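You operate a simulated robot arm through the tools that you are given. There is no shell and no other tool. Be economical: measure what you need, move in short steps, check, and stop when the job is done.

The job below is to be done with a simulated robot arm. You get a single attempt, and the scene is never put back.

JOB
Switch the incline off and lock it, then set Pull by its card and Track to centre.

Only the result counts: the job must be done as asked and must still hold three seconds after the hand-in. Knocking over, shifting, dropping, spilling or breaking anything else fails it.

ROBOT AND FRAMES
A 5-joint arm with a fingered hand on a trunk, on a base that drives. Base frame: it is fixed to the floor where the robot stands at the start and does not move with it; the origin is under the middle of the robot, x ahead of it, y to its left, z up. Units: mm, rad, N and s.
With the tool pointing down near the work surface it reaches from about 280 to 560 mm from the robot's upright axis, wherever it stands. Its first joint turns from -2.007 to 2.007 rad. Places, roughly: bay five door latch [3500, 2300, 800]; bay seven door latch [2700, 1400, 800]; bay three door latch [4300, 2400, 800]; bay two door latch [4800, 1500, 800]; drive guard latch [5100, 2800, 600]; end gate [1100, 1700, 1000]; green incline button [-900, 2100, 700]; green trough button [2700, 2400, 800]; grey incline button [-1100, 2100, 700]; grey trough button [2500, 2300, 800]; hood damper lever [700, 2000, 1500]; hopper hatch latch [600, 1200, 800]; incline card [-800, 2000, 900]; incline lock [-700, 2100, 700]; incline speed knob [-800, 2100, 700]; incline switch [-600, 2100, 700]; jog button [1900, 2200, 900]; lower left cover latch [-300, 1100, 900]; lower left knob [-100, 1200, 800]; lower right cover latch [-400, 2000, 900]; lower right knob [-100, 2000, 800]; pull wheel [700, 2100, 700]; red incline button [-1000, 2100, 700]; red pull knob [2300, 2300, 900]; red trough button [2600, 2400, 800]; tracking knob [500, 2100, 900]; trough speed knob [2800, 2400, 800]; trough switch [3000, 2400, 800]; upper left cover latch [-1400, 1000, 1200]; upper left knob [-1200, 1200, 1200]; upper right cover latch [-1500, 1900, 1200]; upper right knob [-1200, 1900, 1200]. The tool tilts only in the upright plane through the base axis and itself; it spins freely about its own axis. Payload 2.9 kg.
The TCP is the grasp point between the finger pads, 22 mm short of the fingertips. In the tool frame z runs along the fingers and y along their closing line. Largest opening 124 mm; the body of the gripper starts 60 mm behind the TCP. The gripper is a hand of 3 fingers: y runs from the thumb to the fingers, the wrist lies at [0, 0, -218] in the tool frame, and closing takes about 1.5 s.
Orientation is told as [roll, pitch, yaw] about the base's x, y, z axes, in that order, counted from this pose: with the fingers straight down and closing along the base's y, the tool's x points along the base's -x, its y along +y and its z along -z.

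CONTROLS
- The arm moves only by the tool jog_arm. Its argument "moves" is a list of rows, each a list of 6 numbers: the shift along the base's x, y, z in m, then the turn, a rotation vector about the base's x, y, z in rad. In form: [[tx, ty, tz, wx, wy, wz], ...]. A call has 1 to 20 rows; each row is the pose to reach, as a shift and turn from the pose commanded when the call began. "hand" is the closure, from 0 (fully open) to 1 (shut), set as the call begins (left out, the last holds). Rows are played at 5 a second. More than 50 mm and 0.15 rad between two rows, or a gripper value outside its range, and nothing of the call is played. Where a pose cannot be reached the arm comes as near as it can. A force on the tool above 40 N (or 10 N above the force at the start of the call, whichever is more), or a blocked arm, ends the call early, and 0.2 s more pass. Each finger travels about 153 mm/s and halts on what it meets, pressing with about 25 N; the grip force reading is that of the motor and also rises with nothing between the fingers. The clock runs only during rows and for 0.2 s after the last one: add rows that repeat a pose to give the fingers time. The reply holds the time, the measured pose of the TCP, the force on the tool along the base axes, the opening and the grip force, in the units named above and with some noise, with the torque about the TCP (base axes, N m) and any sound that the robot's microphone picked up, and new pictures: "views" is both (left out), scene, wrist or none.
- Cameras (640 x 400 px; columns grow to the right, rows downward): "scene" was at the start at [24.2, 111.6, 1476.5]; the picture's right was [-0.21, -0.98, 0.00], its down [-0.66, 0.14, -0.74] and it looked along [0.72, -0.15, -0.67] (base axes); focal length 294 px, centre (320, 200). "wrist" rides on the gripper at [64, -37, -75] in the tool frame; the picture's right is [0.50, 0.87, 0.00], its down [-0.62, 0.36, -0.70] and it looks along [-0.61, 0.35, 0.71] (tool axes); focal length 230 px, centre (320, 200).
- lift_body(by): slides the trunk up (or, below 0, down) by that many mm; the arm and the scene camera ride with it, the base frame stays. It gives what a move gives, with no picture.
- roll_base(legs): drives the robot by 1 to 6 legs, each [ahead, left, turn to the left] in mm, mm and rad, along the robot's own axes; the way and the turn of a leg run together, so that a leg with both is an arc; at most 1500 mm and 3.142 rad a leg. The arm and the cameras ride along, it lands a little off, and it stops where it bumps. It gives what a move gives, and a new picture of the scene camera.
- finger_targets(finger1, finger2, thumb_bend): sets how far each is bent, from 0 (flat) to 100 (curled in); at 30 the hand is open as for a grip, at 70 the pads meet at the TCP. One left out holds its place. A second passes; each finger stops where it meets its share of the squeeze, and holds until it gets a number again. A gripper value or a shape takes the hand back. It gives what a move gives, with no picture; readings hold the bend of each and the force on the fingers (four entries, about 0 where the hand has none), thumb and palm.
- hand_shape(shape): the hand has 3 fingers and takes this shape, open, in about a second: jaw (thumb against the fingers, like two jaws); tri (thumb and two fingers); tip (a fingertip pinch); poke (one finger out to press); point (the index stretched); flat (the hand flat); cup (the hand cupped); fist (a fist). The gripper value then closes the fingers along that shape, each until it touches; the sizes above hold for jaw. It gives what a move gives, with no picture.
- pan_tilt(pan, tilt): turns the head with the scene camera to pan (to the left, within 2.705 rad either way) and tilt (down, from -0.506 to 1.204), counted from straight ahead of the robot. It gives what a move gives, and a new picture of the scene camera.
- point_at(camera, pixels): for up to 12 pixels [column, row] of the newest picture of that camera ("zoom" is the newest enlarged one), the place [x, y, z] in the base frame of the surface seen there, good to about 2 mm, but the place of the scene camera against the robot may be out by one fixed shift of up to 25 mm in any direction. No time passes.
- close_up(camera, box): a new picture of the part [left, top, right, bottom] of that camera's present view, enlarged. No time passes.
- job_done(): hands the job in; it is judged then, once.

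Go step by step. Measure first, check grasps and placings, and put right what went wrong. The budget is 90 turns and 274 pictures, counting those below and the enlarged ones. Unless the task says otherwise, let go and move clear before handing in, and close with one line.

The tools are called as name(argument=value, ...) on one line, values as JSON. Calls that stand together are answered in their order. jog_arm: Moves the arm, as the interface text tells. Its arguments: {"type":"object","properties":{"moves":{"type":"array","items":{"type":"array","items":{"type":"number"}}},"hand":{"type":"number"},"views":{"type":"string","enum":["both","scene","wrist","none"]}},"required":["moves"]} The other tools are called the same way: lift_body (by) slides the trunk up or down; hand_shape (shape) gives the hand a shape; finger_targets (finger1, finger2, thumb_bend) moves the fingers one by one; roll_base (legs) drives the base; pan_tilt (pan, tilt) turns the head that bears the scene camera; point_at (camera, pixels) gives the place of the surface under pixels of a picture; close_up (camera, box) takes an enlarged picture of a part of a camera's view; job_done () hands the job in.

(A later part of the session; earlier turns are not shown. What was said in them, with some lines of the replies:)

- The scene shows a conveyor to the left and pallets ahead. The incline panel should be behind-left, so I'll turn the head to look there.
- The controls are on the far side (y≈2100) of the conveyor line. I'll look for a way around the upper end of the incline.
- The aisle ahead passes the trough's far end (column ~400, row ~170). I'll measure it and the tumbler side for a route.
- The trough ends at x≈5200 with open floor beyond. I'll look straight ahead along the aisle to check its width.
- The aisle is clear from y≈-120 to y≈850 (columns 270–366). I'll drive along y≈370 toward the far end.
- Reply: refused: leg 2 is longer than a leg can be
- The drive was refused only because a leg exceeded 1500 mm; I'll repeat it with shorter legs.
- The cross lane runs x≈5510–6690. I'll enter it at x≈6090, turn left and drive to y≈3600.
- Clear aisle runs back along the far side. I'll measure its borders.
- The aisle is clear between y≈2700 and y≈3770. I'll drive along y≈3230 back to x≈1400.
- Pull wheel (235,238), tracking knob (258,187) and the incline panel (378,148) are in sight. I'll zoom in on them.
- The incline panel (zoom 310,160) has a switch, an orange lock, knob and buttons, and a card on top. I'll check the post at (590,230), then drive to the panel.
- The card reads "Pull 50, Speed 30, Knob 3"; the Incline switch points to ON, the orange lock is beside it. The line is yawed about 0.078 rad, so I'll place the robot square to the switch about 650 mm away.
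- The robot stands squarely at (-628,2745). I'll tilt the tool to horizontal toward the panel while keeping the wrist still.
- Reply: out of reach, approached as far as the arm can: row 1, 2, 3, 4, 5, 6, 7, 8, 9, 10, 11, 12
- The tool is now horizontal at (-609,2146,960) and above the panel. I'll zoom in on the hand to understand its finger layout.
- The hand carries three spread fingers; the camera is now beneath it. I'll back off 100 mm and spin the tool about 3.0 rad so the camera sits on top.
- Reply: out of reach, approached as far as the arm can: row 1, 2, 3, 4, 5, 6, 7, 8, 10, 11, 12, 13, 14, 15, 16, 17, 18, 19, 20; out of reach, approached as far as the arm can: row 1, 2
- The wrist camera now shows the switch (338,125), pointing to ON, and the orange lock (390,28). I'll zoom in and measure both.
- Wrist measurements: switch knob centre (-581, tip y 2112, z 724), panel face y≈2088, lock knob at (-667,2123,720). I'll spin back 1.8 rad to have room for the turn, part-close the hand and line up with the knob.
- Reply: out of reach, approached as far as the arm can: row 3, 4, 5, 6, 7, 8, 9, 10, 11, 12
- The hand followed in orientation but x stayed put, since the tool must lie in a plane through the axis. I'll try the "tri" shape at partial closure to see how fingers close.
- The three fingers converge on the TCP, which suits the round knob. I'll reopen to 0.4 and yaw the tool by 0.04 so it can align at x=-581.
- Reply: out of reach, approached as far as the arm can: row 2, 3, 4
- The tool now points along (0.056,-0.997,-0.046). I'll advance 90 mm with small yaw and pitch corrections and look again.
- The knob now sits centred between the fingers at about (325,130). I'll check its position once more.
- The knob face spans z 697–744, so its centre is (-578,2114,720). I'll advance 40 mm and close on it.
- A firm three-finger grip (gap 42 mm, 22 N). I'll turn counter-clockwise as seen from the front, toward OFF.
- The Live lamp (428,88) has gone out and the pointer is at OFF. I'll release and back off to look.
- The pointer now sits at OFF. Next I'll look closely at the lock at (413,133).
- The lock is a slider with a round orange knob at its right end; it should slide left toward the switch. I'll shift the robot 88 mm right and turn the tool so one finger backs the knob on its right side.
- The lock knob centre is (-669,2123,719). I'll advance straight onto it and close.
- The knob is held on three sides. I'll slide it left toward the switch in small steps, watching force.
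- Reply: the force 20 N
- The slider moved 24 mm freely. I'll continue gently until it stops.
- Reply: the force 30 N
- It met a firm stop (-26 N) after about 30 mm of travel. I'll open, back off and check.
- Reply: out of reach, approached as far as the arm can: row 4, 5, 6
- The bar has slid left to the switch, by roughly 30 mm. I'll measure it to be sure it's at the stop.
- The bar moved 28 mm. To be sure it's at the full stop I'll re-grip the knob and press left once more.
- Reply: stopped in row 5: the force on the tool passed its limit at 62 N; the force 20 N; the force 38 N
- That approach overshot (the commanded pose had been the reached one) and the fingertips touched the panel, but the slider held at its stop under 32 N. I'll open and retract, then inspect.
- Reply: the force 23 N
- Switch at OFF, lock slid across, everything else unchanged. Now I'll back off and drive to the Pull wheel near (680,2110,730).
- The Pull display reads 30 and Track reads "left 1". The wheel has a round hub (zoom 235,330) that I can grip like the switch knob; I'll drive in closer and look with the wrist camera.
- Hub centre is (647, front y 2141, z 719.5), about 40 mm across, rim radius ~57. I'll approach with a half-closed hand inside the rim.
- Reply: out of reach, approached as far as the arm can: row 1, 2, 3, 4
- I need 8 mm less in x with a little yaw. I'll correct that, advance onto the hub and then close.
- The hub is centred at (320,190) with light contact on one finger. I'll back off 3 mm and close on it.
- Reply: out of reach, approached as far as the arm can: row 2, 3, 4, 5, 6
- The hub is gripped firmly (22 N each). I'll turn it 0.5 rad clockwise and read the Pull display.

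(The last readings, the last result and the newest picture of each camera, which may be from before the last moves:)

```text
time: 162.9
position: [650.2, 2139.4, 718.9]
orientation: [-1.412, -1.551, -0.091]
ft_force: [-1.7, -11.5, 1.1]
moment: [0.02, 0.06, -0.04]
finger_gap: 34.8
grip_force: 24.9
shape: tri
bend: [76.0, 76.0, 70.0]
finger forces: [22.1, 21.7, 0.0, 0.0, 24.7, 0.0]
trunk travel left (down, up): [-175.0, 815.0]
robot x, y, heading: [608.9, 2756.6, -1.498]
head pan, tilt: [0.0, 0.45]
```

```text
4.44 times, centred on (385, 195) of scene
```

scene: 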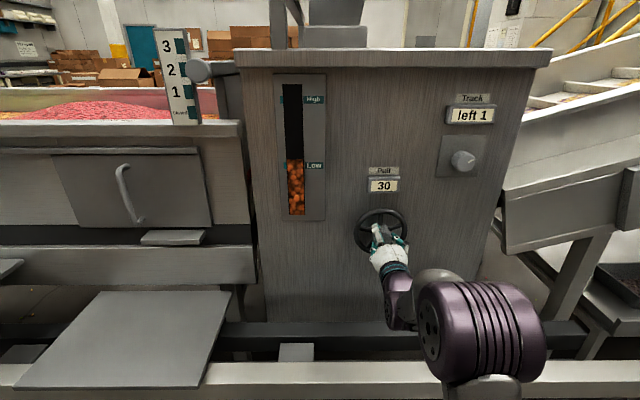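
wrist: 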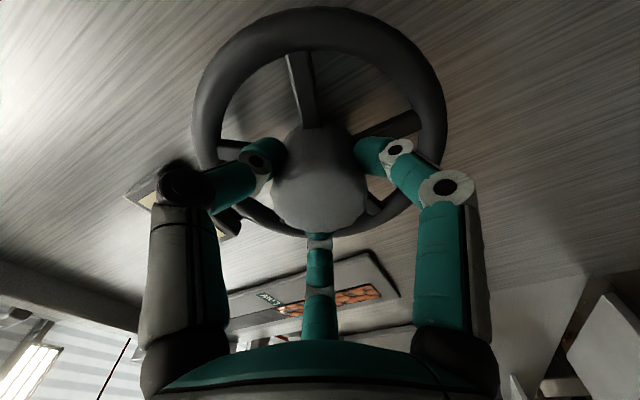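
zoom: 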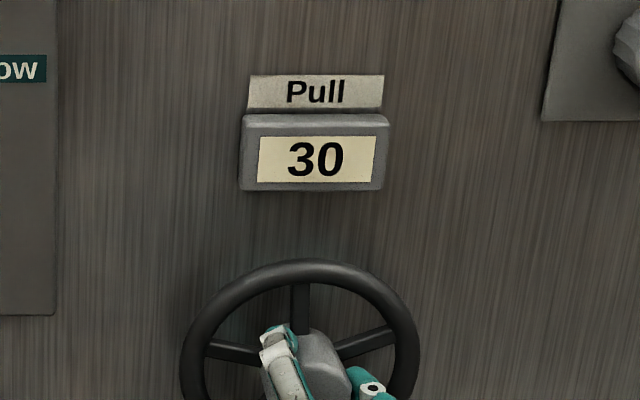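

Still 30 after 0.5 rad. I'll turn another 0.6 rad and check both the display and the spokes.

jog_arm(moves=[[0, 0, 0, 0.006, -0.1, 0], [0, 0, 0, 0.012, -0.2, 0], [0, 0, 0, 0.018, -0.3, 0], [0, 0, 0, 0.024, -0.4, 0], [0, 0, 0, 0.03, -0.5, 0], [0, 0, 0, 0.036, -0.6, 0]], views="both")

close_up(camera="scene", box=[340, 150, 430, 240])

```text
time: 164.3
position: [651.3, 2138.9, 718.9]
orientation: [1.58, -0.987, -3.082]
ft_force: [-0.6, -10.3, -0.3]
moment: [0.17, 0.08, 0.02]
finger_gap: 34.9
grip_force: 25.4
shape: tri
bend: [76.0, 76.0, 70.0]
finger forces: [22.6, 21.8, 0.0, 0.1, 24.8, 0.1]
trunk travel left (down, up): [-175.0, 815.0]
robot x, y, heading: [610.8, 2755.8, -1.497]
head pan, tilt: [0.0, 0.45]
```

scene: 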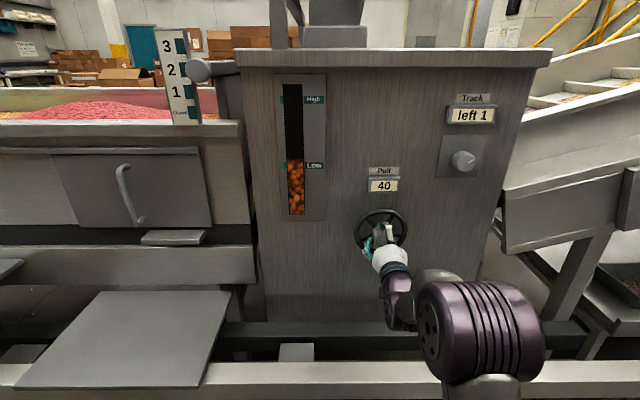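
wrist: 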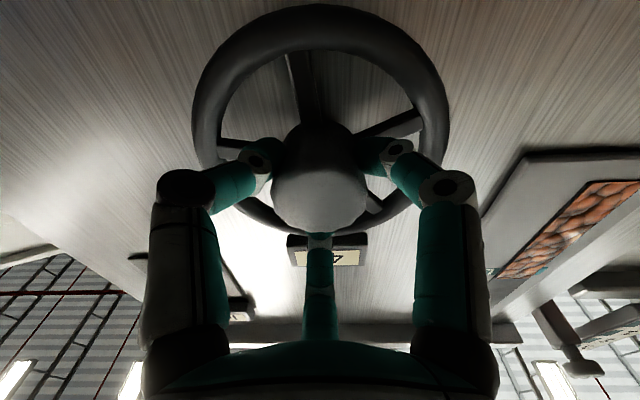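

```text
4.44 times, centred on (385, 195) of scene
```

zoom: 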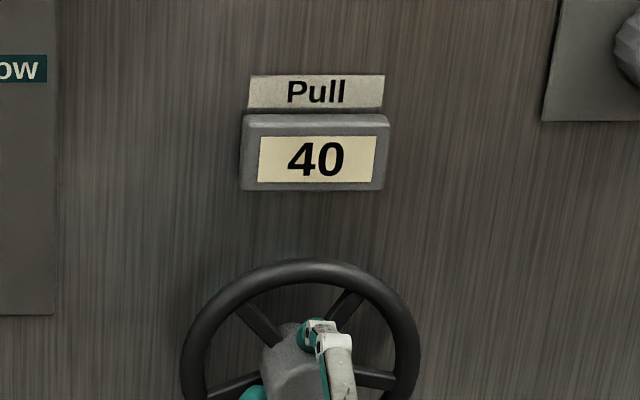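

Clockwise raises it: now 40 after 1.1 rad. I'll continue in smaller increments to find where 50 begins.

jog_arm(moves=[[0, 0, 0, 0.006, -0.1, 0], [0, 0, 0, 0.012, -0.2, 0], [0, 0, 0, 0.018, -0.3, 0]], views="scene")

jog_arm(moves=[[0, 0, 0, 0.006, -0.1, 0], [0, 0, 0, 0.012, -0.2, 0]], views="scene")

```text
time: 165.1
position: [650.7, 2139.2, 719.3]
orientation: [1.583, -0.688, -3.084]
ft_force: [0.4, -9.2, -2.0]
moment: [0.14, 0.01, 0.06]
finger_gap: 34.7
grip_force: 25.1
shape: tri
bend: [76.0, 76.0, 70.0]
finger forces: [23.1, 21.8, 0.0, 0.0, 24.7, 0.0]
trunk travel left (down, up): [-175.0, 815.0]
robot x, y, heading: [606.8, 2756.9, -1.495]
head pan, tilt: [0.0, 0.45]
```

scene: 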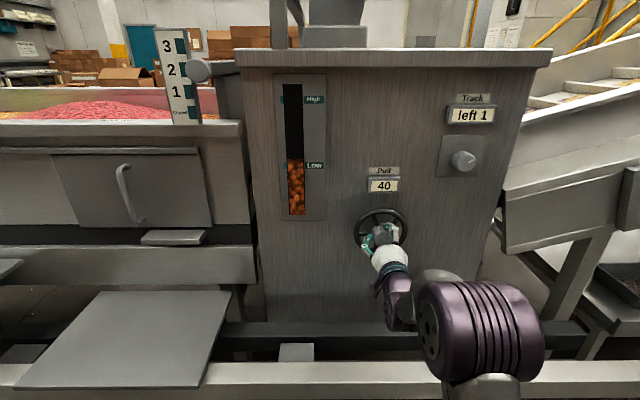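

```text
time: 165.7
position: [652.2, 2139.3, 719.2]
orientation: [1.584, -0.49, -3.082]
ft_force: [3.9, -11.0, -0.1]
moment: [0.15, 0.05, 0.11]
finger_gap: 34.9
grip_force: 25.2
shape: tri
bend: [76.0, 76.0, 70.0]
finger forces: [24.1, 21.9, 0.0, 0.0, 23.9, 0.0]
trunk travel left (down, up): [-175.0, 815.0]
robot x, y, heading: [613.4, 2753.2, -1.501]
head pan, tilt: [0.0, 0.45]
```

scene: 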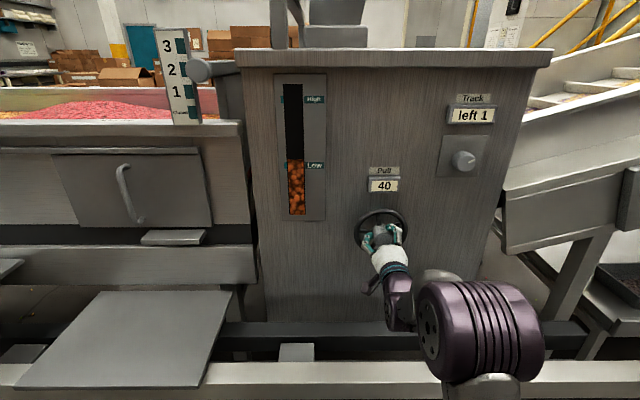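

Still 40 at 1.6 rad total. I'll continue in two more steps.

jog_arm(moves=[[0, 0, 0, 0.006, -0.1, 0], [0, 0, 0, 0.012, -0.2, 0]], views="scene")

jog_arm(moves=[[0, 0, 0, 0.006, -0.1, 0], [0, 0, 0, 0.012, -0.2, 0]], views="scene")

```text
time: 166.3
position: [651.6, 2138.6, 719.9]
orientation: [1.585, -0.289, -3.081]
ft_force: [7.0, -11.7, 1.3]
moment: [0.15, 0.05, 0.21]
finger_gap: 34.7
grip_force: 25.5
shape: tri
bend: [76.0, 76.0, 70.0]
finger forces: [25.1, 21.9, 0.0, 0.0, 23.6, 0.1]
trunk travel left (down, up): [-175.0, 815.0]
robot x, y, heading: [604.9, 2755.4, -1.498]
head pan, tilt: [0.0, 0.45]
```

scene: 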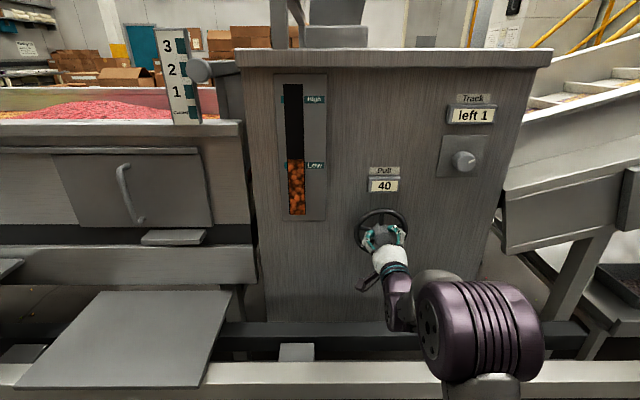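

```text
time: 166.9
position: [650.4, 2138.2, 719.9]
orientation: [1.585, -0.087, -3.08]
ft_force: [8.8, -12.6, 2.3]
moment: [0.14, 0.04, 0.29]
finger_gap: 34.7
grip_force: 24.7
shape: tri
bend: [76.0, 76.0, 70.0]
finger forces: [25.8, 21.9, 0.0, 0.0, 23.9, 0.1]
trunk travel left (down, up): [-175.0, 815.0]
robot x, y, heading: [610.6, 2755.4, -1.494]
head pan, tilt: [0.0, 0.45]
```

scene: 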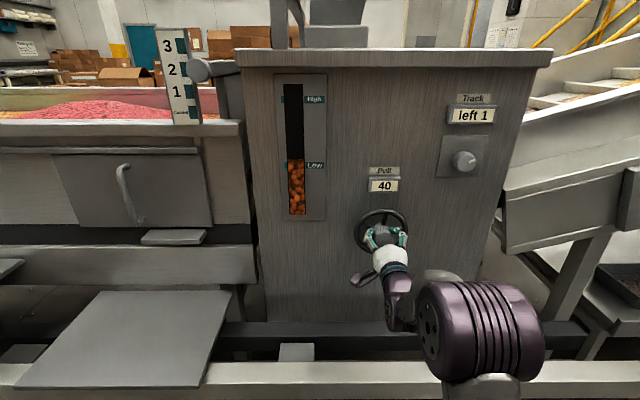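

2.0 rad, still 40. Continuing.

jog_arm(moves=[[0, 0, 0, 0.006, -0.1, 0], [0, 0, 0, 0.012, -0.2, 0]], views="scene")

jog_arm(moves=[[0, 0, 0, 0.006, -0.1, 0], [0, 0, 0, 0.012, -0.2, 0]], views="scene")

```text
time: 167.5
position: [649.4, 2139.2, 719.2]
orientation: [1.585, 0.112, -3.073]
ft_force: [11.9, -13.7, 2.5]
moment: [0.08, 0.03, 0.31]
finger_gap: 34.4
grip_force: 24.8
shape: tri
bend: [76.0, 76.0, 70.0]
finger forces: [26.0, 21.7, 0.0, 0.0, 23.9, 0.1]
trunk travel left (down, up): [-175.0, 815.0]
robot x, y, heading: [610.8, 2761.4, -1.495]
head pan, tilt: [0.0, 0.45]
```

scene: 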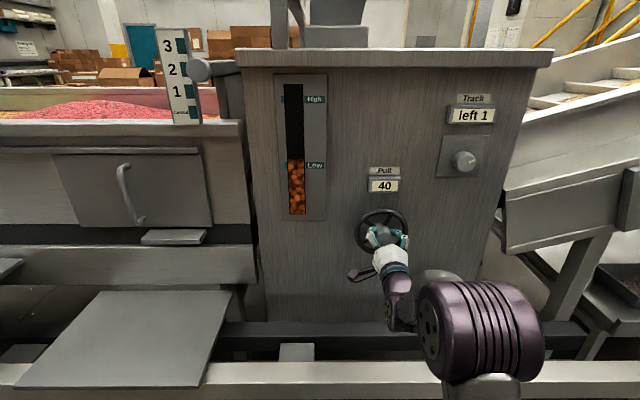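

```text
time: 168.1
position: [650.5, 2138.9, 720.0]
orientation: [1.584, 0.313, -3.075]
ft_force: [13.0, -12.4, 2.8]
moment: [0.05, 0.08, 0.35]
finger_gap: 34.4
grip_force: 25.1
shape: tri
bend: [76.0, 76.0, 70.0]
finger forces: [25.8, 21.5, 0.0, 0.0, 25.0, 0.0]
trunk travel left (down, up): [-175.0, 815.0]
robot x, y, heading: [606.2, 2758.8, -1.497]
head pan, tilt: [0.0, 0.45]
```

scene: 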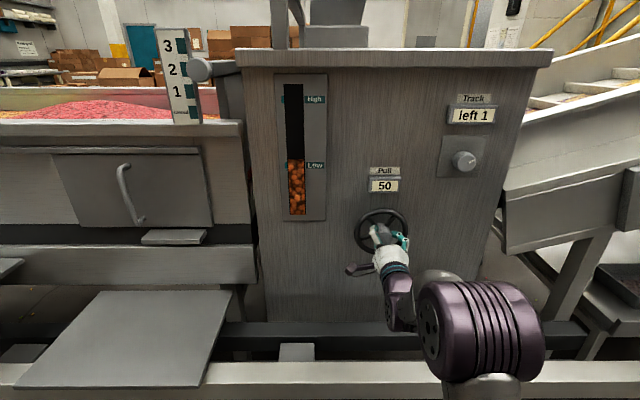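

50 appears at about 2.3 rad, implying ~1.57 rad per 10. I'll go 0.65 rad further to sit mid-band.

jog_arm(moves=[[0, 0, 0, 0.006, -0.1, 0], [0, 0, 0, 0.012, -0.2, 0], [0, 0, 0, 0.018, -0.3, 0], [0, 0, 0, 0.024, -0.4, 0], [0, 0, 0, 0.03, -0.5, 0], [0, 0, 0, 0.036, -0.6, 0], [0, 0, 0, 0.039, -0.66, 0]], views="scene")

close_up(camera="scene", box=[340, 150, 430, 260])

```text
time: 169.7
position: [648.8, 2139.7, 719.3]
orientation: [1.585, 0.971, -3.071]
ft_force: [28.6, -10.7, 3.7]
moment: [-0.01, 0.0, 0.71]
finger_gap: 35.0
grip_force: 25.2
shape: tri
bend: [76.0, 76.0, 70.0]
finger forces: [21.9, 19.1, 0.0, 0.1, 29.9, 0.1]
out of reach, approached as far as the arm can: row 5, 6, 7
trunk travel left (down, up): [-175.0, 815.0]
robot x, y, heading: [611.1, 2751.5, -1.495]
head pan, tilt: [0.0, 0.45]
```

scene: 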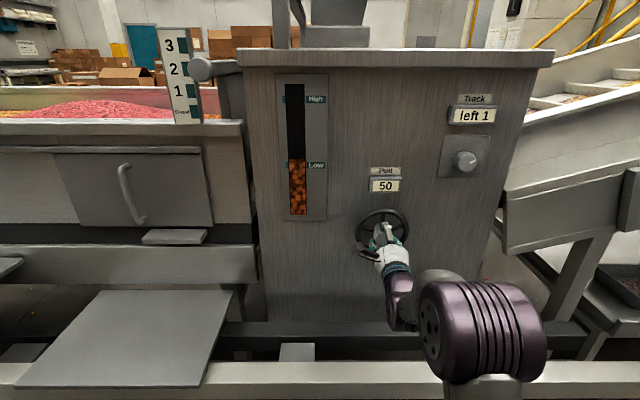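

```text
3.64 times, centred on (385, 205) of scene
```

zoom: 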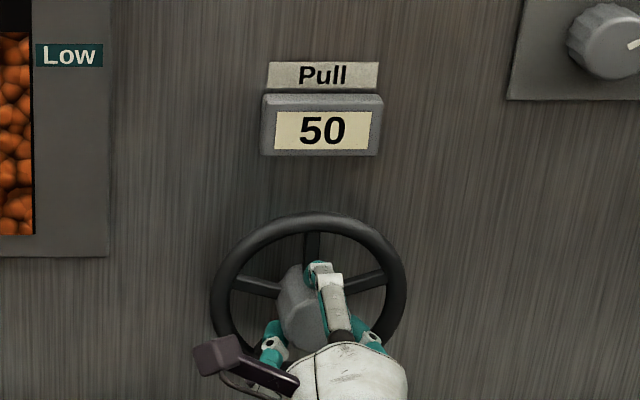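

Pull reads 50 with the wheel about mid-band. I'll release and retract along the tool axis.

jog_arm(moves=[[0, 0, 0, 0, 0, 0], [0, 0, 0, 0, 0, 0], [0, 0, 0, 0, 0, 0], [0, 0, 0, 0, 0, 0]], hand=0.45, views="wrist")

jog_arm(moves=[[-0.001, 0.02, 0, 0, 0, 0], [-0.003, 0.05, 0, 0, 0, 0], [-0.005, 0.08, 0, 0, 0, 0], [-0.007, 0.11, 0, 0, 0, 0], [-0.007, 0.11, 0, 0, 0, 0]], views="scene")

close_up(camera="scene", box=[340, 80, 520, 260])

```text
time: 170.7
position: [644.7, 2138.8, 719.7]
orientation: [1.589, 0.973, -3.073]
ft_force: [-0.3, 0.0, -0.1]
moment: [-0.03, -0.03, 0.01]
finger_gap: 67.2
grip_force: 0.0
shape: tri
bend: [34.0, 34.0, 70.0]
finger forces: [0.1, 0.0, 0.0, 0.0, 0.0, 0.1]
trunk travel left (down, up): [-175.0, 815.0]
robot x, y, heading: [611.6, 2758.7, -1.494]
head pan, tilt: [0.0, 0.45]
```

wrist: 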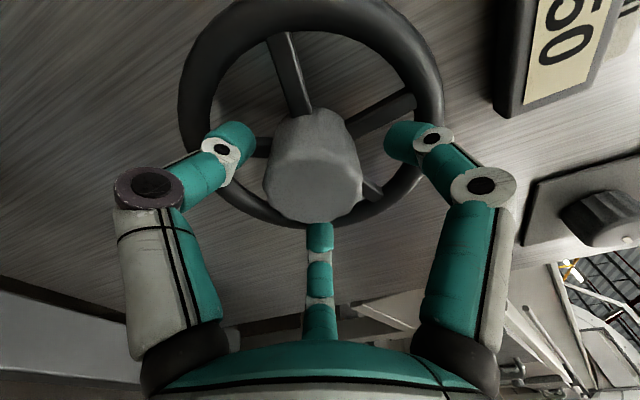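

```text
time: 171.9
position: [637.9, 2250.2, 721.1]
orientation: [1.585, 0.975, -3.076]
ft_force: [0.3, 0.1, -0.1]
moment: [-0.02, -0.01, -0.03]
finger_gap: 67.7
grip_force: 0.0
shape: tri
bend: [34.0, 34.0, 70.0]
finger forces: [0.1, 0.0, 0.0, 0.0, 0.1, 0.1]
trunk travel left (down, up): [-175.0, 815.0]
robot x, y, heading: [611.8, 2758.9, -1.495]
head pan, tilt: [0.0, 0.45]
```

scene: 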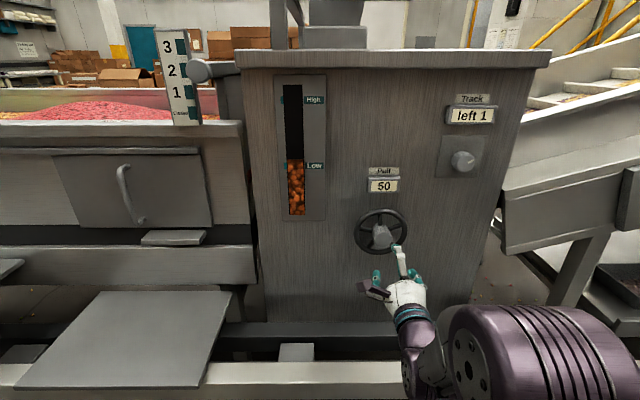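

```text
2.22 times, centred on (430, 170) of scene
```

zoom: 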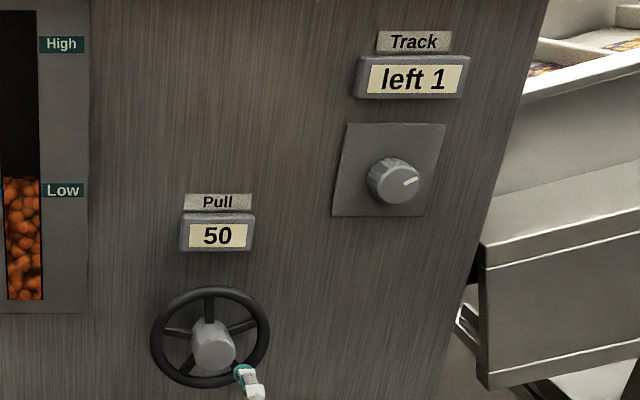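

Pull holds at 50 with the hand clear. Now I'll raise the trunk and shift right to the Track knob near (482,2099,899).

lift_body(by=178)

roll_base(legs=[[0, -165, 0]])

jog_arm(moves=[[0, 0, 0, 0, 0, 0]], views="wrist")

```text
time: 173.9
position: [637.5, 2250.0, 898.1]
orientation: [1.589, 0.975, -3.076]
ft_force: [0.2, -0.6, -0.9]
moment: [0.01, -0.02, 0.01]
finger_gap: 67.8
grip_force: 0.0
shape: tri
bend: [34.0, 34.0, 70.0]
finger forces: [0.0, 0.0, 0.1, 0.0, 0.0, 0.1]
trunk travel left (down, up): [-353.0, 637.0]
robot x, y, heading: [609.5, 2755.6, -1.497]
head pan, tilt: [0.0, 0.45]
```

```text
time: 175.3
position: [472.7, 2237.5, 899.1]
orientation: [1.589, 0.974, -3.073]
ft_force: [-0.1, 0.0, 0.0]
moment: [0.01, -0.01, 0.01]
finger_gap: 67.7
grip_force: 0.1
shape: tri
bend: [34.0, 34.0, 70.0]
finger forces: [0.0, 0.0, 0.0, 0.1, 0.1, 0.0]
trunk travel left (down, up): [-353.0, 637.0]
robot x, y, heading: [443.3, 2743.9, -1.499]
head pan, tilt: [0.0, 0.45]
```

scene: 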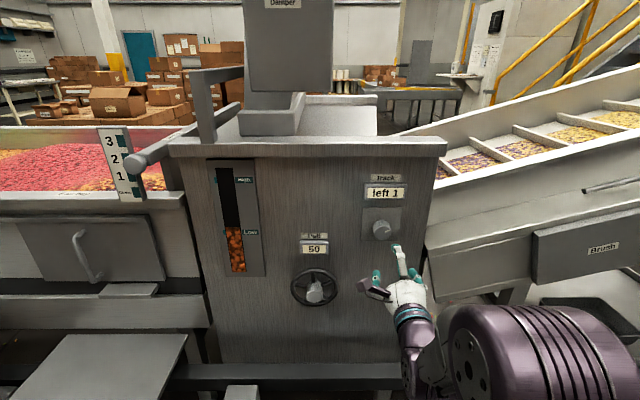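

```text
time: 175.8
position: [473.7, 2237.7, 897.8]
orientation: [1.587, 0.972, -3.074]
ft_force: [-0.1, -0.6, 0.0]
moment: [0.01, -0.01, 0.01]
finger_gap: 67.4
grip_force: 0.1
shape: tri
bend: [34.0, 34.0, 70.0]
finger forces: [0.0, 0.0, 0.2, 0.1, 0.0, 0.1]
trunk travel left (down, up): [-353.0, 637.0]
robot x, y, heading: [443.5, 2742.3, -1.498]
head pan, tilt: [0.0, 0.45]
```

wrist: 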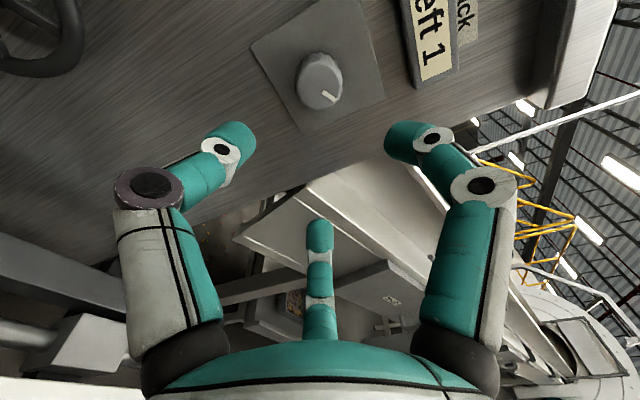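

close_up(camera="wrist", box=[240, 20, 400, 140])

point_at(camera="wrist", pixels=[[320, 85], [305, 85], [335, 85], [320, 72], [320, 98], [312, 62], [280, 60], [350, 110], [322, 90]])

```text
3.33 times, centred on (320, 80) of wrist
```

zoom: 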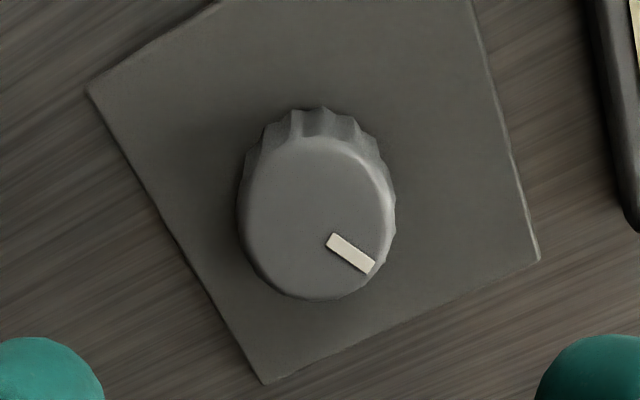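

```text
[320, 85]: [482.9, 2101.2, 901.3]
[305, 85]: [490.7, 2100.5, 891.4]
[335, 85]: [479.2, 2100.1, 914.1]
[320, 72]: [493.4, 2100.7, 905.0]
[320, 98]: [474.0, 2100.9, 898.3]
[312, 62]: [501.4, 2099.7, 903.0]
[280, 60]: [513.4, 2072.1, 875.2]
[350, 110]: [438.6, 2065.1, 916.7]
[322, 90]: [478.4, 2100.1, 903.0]
```

Track knob face centre is (483,2101,901), about 38 mm across. I'll advance along the tool axis and close on it.

jog_arm(moves=[[0.002, -0.035, 0.001, 0, 0, 0.001], [0.005, -0.07, 0.002, 0, 0, 0.002], [0.007, -0.1, 0.003, 0, 0, 0.003], [0.008, -0.12, 0.003, 0, 0, 0.003], [0.009, -0.133, 0.003, 0, 0, 0.003], [0.009, -0.133, 0.003, 0, 0, 0.003]], views="wrist")

```text
time: 177.2
position: [483.0, 2104.0, 901.5]
orientation: [1.589, 0.974, -3.071]
ft_force: [0.4, 0.5, 0.4]
moment: [0.01, 0.03, 0.01]
finger_gap: 68.0
grip_force: 0.0
shape: tri
bend: [34.0, 34.0, 70.0]
finger forces: [0.0, 0.0, 0.0, 0.1, 0.0, 0.0]
trunk travel left (down, up): [-353.0, 637.0]
robot x, y, heading: [443.8, 2741.2, -1.495]
head pan, tilt: [0.0, 0.45]
```

wrist: 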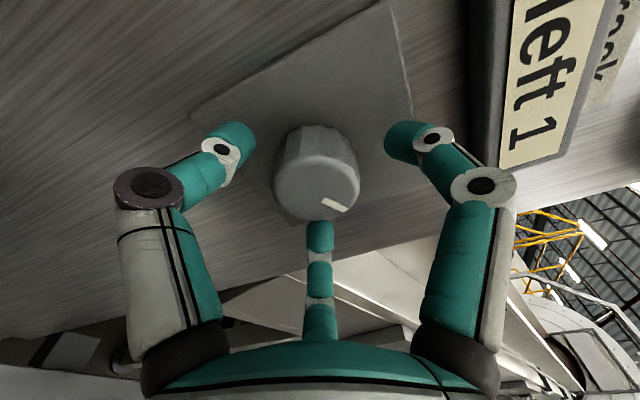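

Knob is centred. Closing, then a 0.3 rad clockwise trial turn.

jog_arm(moves=[[0, 0, 0, 0, 0, 0], [0, 0, 0, 0, 0, 0], [0, 0, 0, 0, 0, 0], [0, 0, 0, 0, 0, 0], [0, 0, 0, 0, 0, 0], [0, 0, 0, 0, 0, 0]], hand=0.9, views="wrist")

jog_arm(moves=[[0, 0, 0, 0.006, -0.1, 0], [0, 0, 0, 0.012, -0.2, 0], [0, 0, 0, 0.018, -0.3, 0]], views="both")

```text
time: 178.6
position: [482.9, 2103.2, 900.4]
orientation: [1.587, 0.974, -3.072]
ft_force: [-0.4, -2.6, -0.8]
moment: [0.04, 0.02, 0.04]
finger_gap: 35.9
grip_force: 24.9
shape: tri
bend: [76.0, 77.0, 70.0]
finger forces: [22.4, 22.2, 0.0, 0.0, 23.0, 0.0]
trunk travel left (down, up): [-353.0, 637.0]
robot x, y, heading: [442.3, 2744.3, -1.494]
head pan, tilt: [0.0, 0.45]
```

wrist: 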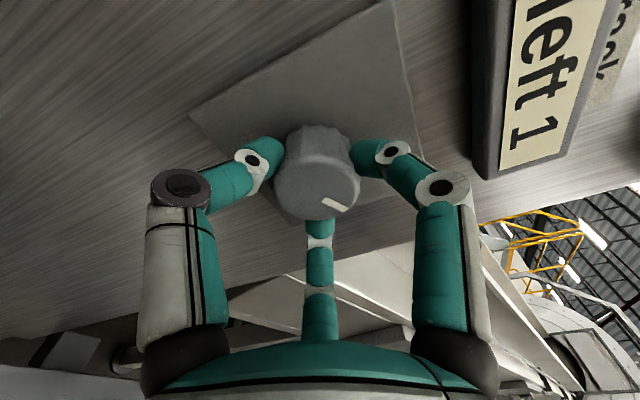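

```text
time: 179.3
position: [481.9, 2102.4, 901.4]
orientation: [1.597, 1.276, -3.062]
ft_force: [-1.5, -2.7, -1.0]
moment: [0.03, 0.06, 0.04]
finger_gap: 35.9
grip_force: 25.4
shape: tri
bend: [76.0, 77.0, 70.0]
finger forces: [22.4, 22.5, 0.0, 0.1, 23.0, 0.1]
trunk travel left (down, up): [-353.0, 637.0]
robot x, y, heading: [446.5, 2740.5, -1.497]
head pan, tilt: [0.0, 0.45]
```

scene: 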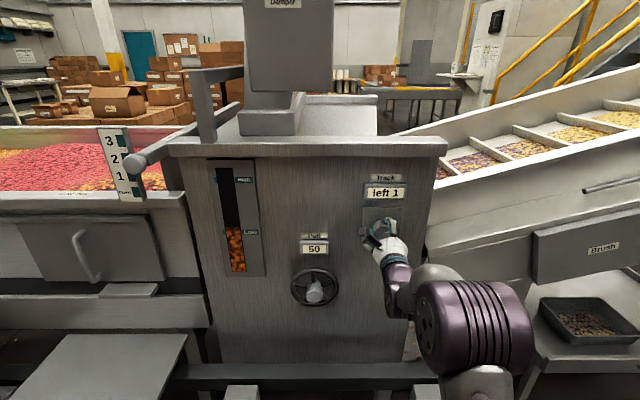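
wrist: 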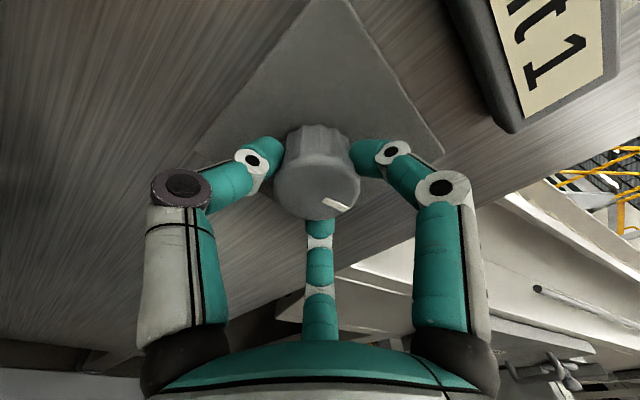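

Still "left 1" after 0.3 rad. Two more clockwise steps while reading the display.

jog_arm(moves=[[0, 0, 0, 0.006, -0.1, 0], [0, 0, 0, 0.012, -0.2, 0]], views="scene")

jog_arm(moves=[[0, 0, 0, 0.006, -0.1, 0], [0, 0, 0, 0.012, -0.2, 0]], views="scene")

```text
time: 179.9
position: [480.9, 2103.0, 901.3]
orientation: [1.633, 1.477, -3.022]
ft_force: [-2.9, -2.6, -1.8]
moment: [0.02, 0.04, 0.0]
finger_gap: 36.1
grip_force: 24.7
shape: tri
bend: [76.0, 77.0, 70.0]
finger forces: [22.7, 22.8, 0.0, 0.0, 22.9, 0.1]
trunk travel left (down, up): [-353.0, 637.0]
robot x, y, heading: [449.2, 2747.5, -1.495]
head pan, tilt: [0.0, 0.45]
```

scene: 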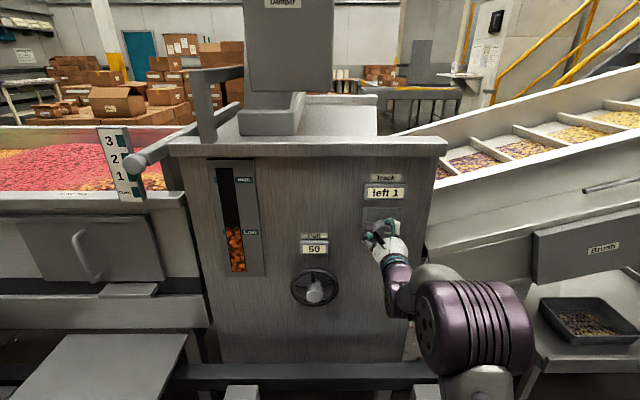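

```text
time: 180.6
position: [482.0, 2103.8, 900.6]
orientation: [-1.604, 1.464, 0.021]
ft_force: [-2.2, -1.9, -3.3]
moment: [0.08, 0.01, 0.01]
finger_gap: 35.6
grip_force: 25.1
shape: tri
bend: [76.0, 77.0, 70.0]
finger forces: [22.3, 23.9, 0.0, 0.0, 23.1, 0.0]
trunk travel left (down, up): [-353.0, 637.0]
robot x, y, heading: [447.8, 2748.7, -1.502]
head pan, tilt: [0.0, 0.45]
```

scene: 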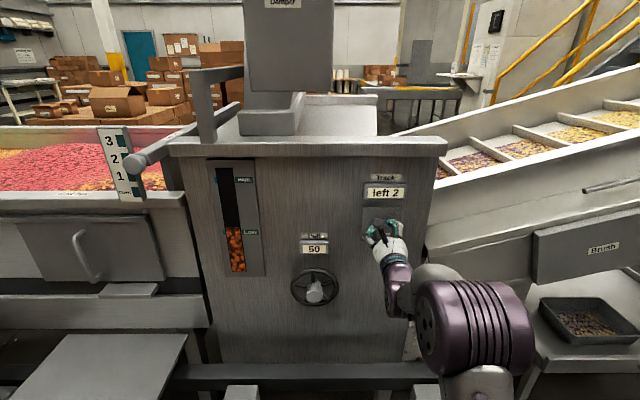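

It now reads "left 2", so clockwise is the wrong way. I'll turn back counter-clockwise 1.3 rad and read.

jog_arm(moves=[[0, 0, 0, -0.006, 0.1, 0], [0, 0, 0, -0.012, 0.2, 0], [0, 0, 0, -0.018, 0.3, 0], [0, 0, 0, -0.024, 0.4, 0], [0, 0, 0, -0.03, 0.5, 0], [0, 0, 0, -0.036, 0.6, 0], [0, 0, 0, -0.042, 0.7, 0], [0, 0, 0, -0.048, 0.8, 0], [0, 0, 0, -0.054, 0.9, 0], [0, 0, 0, -0.06, 1.0, 0], [0, 0, 0, -0.066, 1.1, 0], [0, 0, 0, -0.072, 1.2, 0]], views="scene")

jog_arm(moves=[[0, 0, 0, -0.006, 0.1, 0], [0, 0, 0, -0.012, 0.2, 0]], views="scene")

```text
time: 183.2
position: [483.4, 2104.3, 901.4]
orientation: [1.583, 0.471, -3.081]
ft_force: [-0.4, -5.2, 4.7]
moment: [-0.06, -0.02, 0.01]
finger_gap: 35.9
grip_force: 25.6
shape: tri
bend: [76.0, 77.0, 70.0]
finger forces: [24.5, 22.1, 0.1, 0.0, 22.6, 0.0]
trunk travel left (down, up): [-353.0, 637.0]
robot x, y, heading: [443.8, 2743.1, -1.498]
head pan, tilt: [0.0, 0.45]
```

scene: 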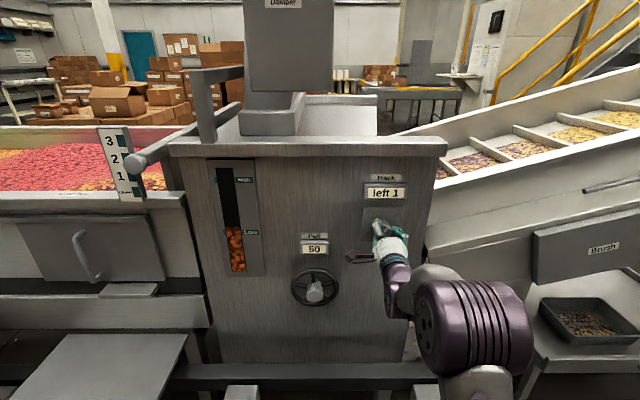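

```text
time: 183.8
position: [482.9, 2104.0, 901.3]
orientation: [1.581, 0.271, -3.081]
ft_force: [0.6, -5.9, 4.3]
moment: [-0.09, -0.01, 0.1]
finger_gap: 35.6
grip_force: 24.4
shape: tri
bend: [76.0, 77.0, 70.0]
finger forces: [24.8, 22.2, 0.0, 0.0, 22.4, 0.1]
trunk travel left (down, up): [-353.0, 637.0]
robot x, y, heading: [442.3, 2741.0, -1.495]
head pan, tilt: [0.0, 0.45]
```

scene: 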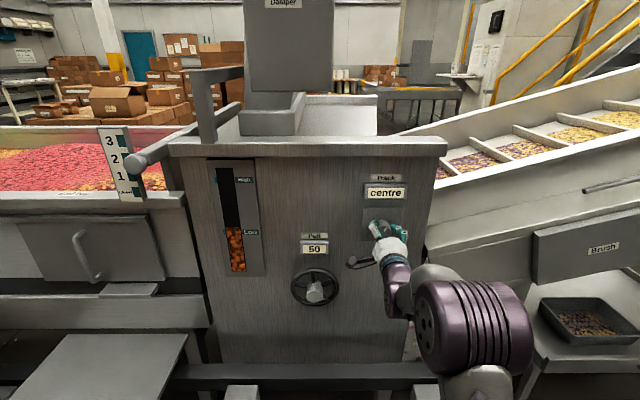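

"centre" appears at about -0.65 rad; bands are about 1.2 rad wide. I'll add 0.5 rad to sit mid-band.

jog_arm(moves=[[0, 0, 0, -0.006, 0.1, 0], [0, 0, 0, -0.012, 0.2, 0], [0, 0, 0, -0.018, 0.3, 0], [0, 0, 0, -0.024, 0.4, 0], [0, 0, 0, -0.03, 0.5, 0]], views="scene")

close_up(camera="scene", box=[280, 160, 440, 310])

```text
time: 184.9
position: [483.4, 2103.5, 901.6]
orientation: [1.578, -0.23, -3.084]
ft_force: [2.0, -5.4, 1.6]
moment: [-0.08, -0.02, 0.09]
finger_gap: 36.0
grip_force: 25.3
shape: tri
bend: [76.0, 77.0, 70.0]
finger forces: [24.4, 22.3, 0.1, 0.1, 22.4, 0.1]
trunk travel left (down, up): [-353.0, 637.0]
robot x, y, heading: [446.7, 2745.7, -1.496]
head pan, tilt: [0.0, 0.45]
```

scene: 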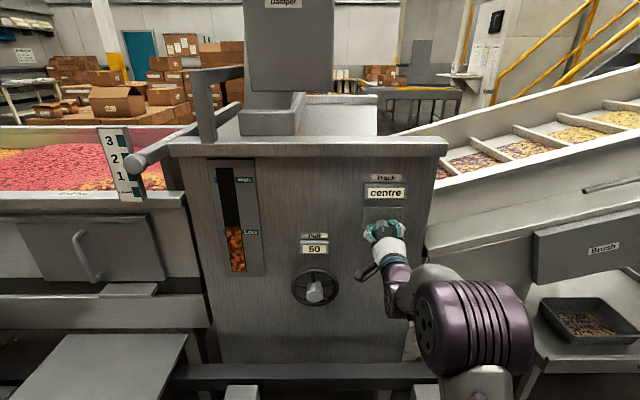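

```text
2.67 times, centred on (360, 235) of scene
```

zoom: 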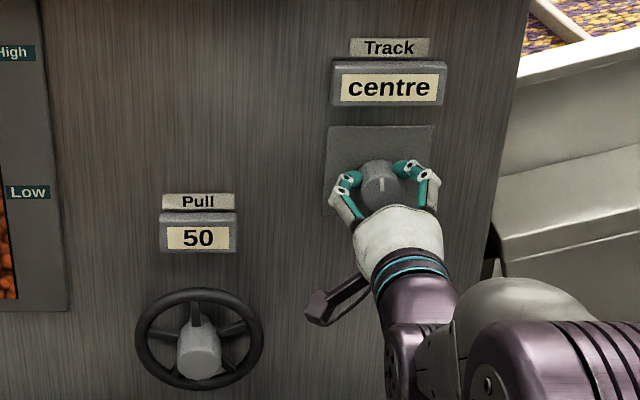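

Track reads "centre" with the pointer straight up, and Pull reads 50. I'll release and retract.

jog_arm(moves=[[0, 0, 0, 0, 0, 0], [0, 0, 0, 0, 0, 0], [0, 0, 0, 0, 0, 0], [0, 0, 0, 0, 0, 0]], hand=0.45, views="none")

jog_arm(moves=[[-0.001, 0.02, 0, 0, 0, 0], [-0.003, 0.05, 0, 0, 0, 0], [-0.005, 0.08, 0, 0, 0, 0], [-0.007, 0.11, 0, 0, 0, 0], [-0.008, 0.13, 0, 0, 0, 0]], views="none")

roll_base(legs=[[-200, 0, 0]])

close_up(camera="scene", box=[280, 160, 440, 310])

pan_tilt(pan=-1.0, tilt=0.35)

```text
time: 185.9
position: [484.9, 2104.6, 901.2]
orientation: [1.577, -0.228, -3.085]
ft_force: [-0.5, 0.4, -0.2]
moment: [0.0, 0.01, 0.02]
finger_gap: 67.6
grip_force: 0.0
shape: tri
bend: [34.0, 34.0, 70.0]
finger forces: [0.0, 0.0, 0.0, 0.0, 0.0, 0.1]
trunk travel left (down, up): [-353.0, 637.0]
robot x, y, heading: [446.2, 2746.3, -1.495]
head pan, tilt: [0.0, 0.45]
```

```text
time: 187.2
position: [477.5, 2234.9, 900.8]
orientation: [1.577, -0.23, -3.081]
ft_force: [0.5, -0.1, 1.0]
moment: [0.01, 0.02, 0.01]
finger_gap: 67.7
grip_force: 0.0
shape: tri
bend: [34.0, 34.0, 70.0]
finger forces: [0.0, 0.1, 0.1, 0.0, 0.1, 0.1]
trunk travel left (down, up): [-353.0, 637.0]
robot x, y, heading: [447.1, 2744.5, -1.493]
head pan, tilt: [0.0, 0.45]
```

```text
time: 188.8
position: [462.3, 2434.7, 901.1]
orientation: [1.578, -0.23, -3.082]
ft_force: [-0.1, 0.4, -1.2]
moment: [-0.02, 0.03, 0.0]
finger_gap: 67.7
grip_force: 0.0
shape: tri
bend: [34.0, 34.0, 70.0]
finger forces: [0.0, 0.0, 0.1, 0.0, 0.0, 0.1]
trunk travel left (down, up): [-353.0, 637.0]
robot x, y, heading: [427.1, 2947.6, -1.497]
head pan, tilt: [0.0, 0.45]
```

scene: 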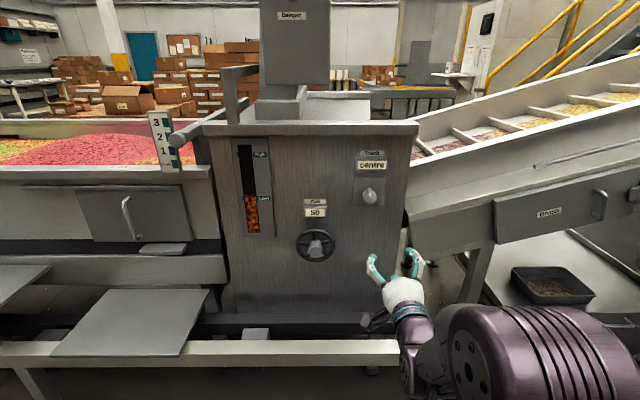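

```text
2.67 times, centred on (360, 235) of scene
```

zoom: 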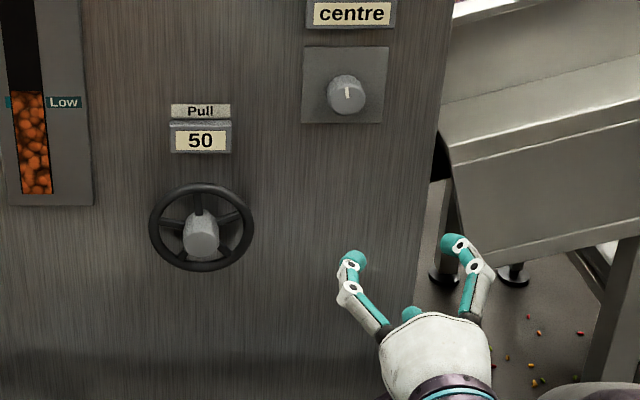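

```text
time: 190.0
position: [462.2, 2435.1, 901.1]
orientation: [1.579, -0.229, -3.081]
ft_force: [0.0, -0.1, -0.1]
moment: [0.01, 0.0, 0.0]
finger_gap: 67.7
grip_force: 0.1
shape: tri
bend: [34.0, 34.0, 70.0]
finger forces: [0.0, 0.0, 0.1, 0.0, 0.0, 0.0]
trunk travel left (down, up): [-353.0, 637.0]
robot x, y, heading: [433.7, 2944.4, -1.496]
head pan, tilt: [-1.0, 0.351]
```

scene: 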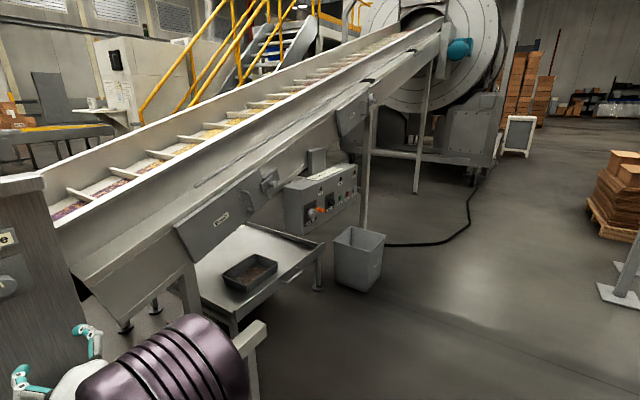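

Displays read Pull 50 and Track "centre", the incline is off with its lamp dark and lock across, and the hand is clear; handing in.

job_done()

```text
The job is handed in.
```

The incline is switched off and locked, Pull is set to 50 as its card says, and Track is at centre; the job has been handed in.
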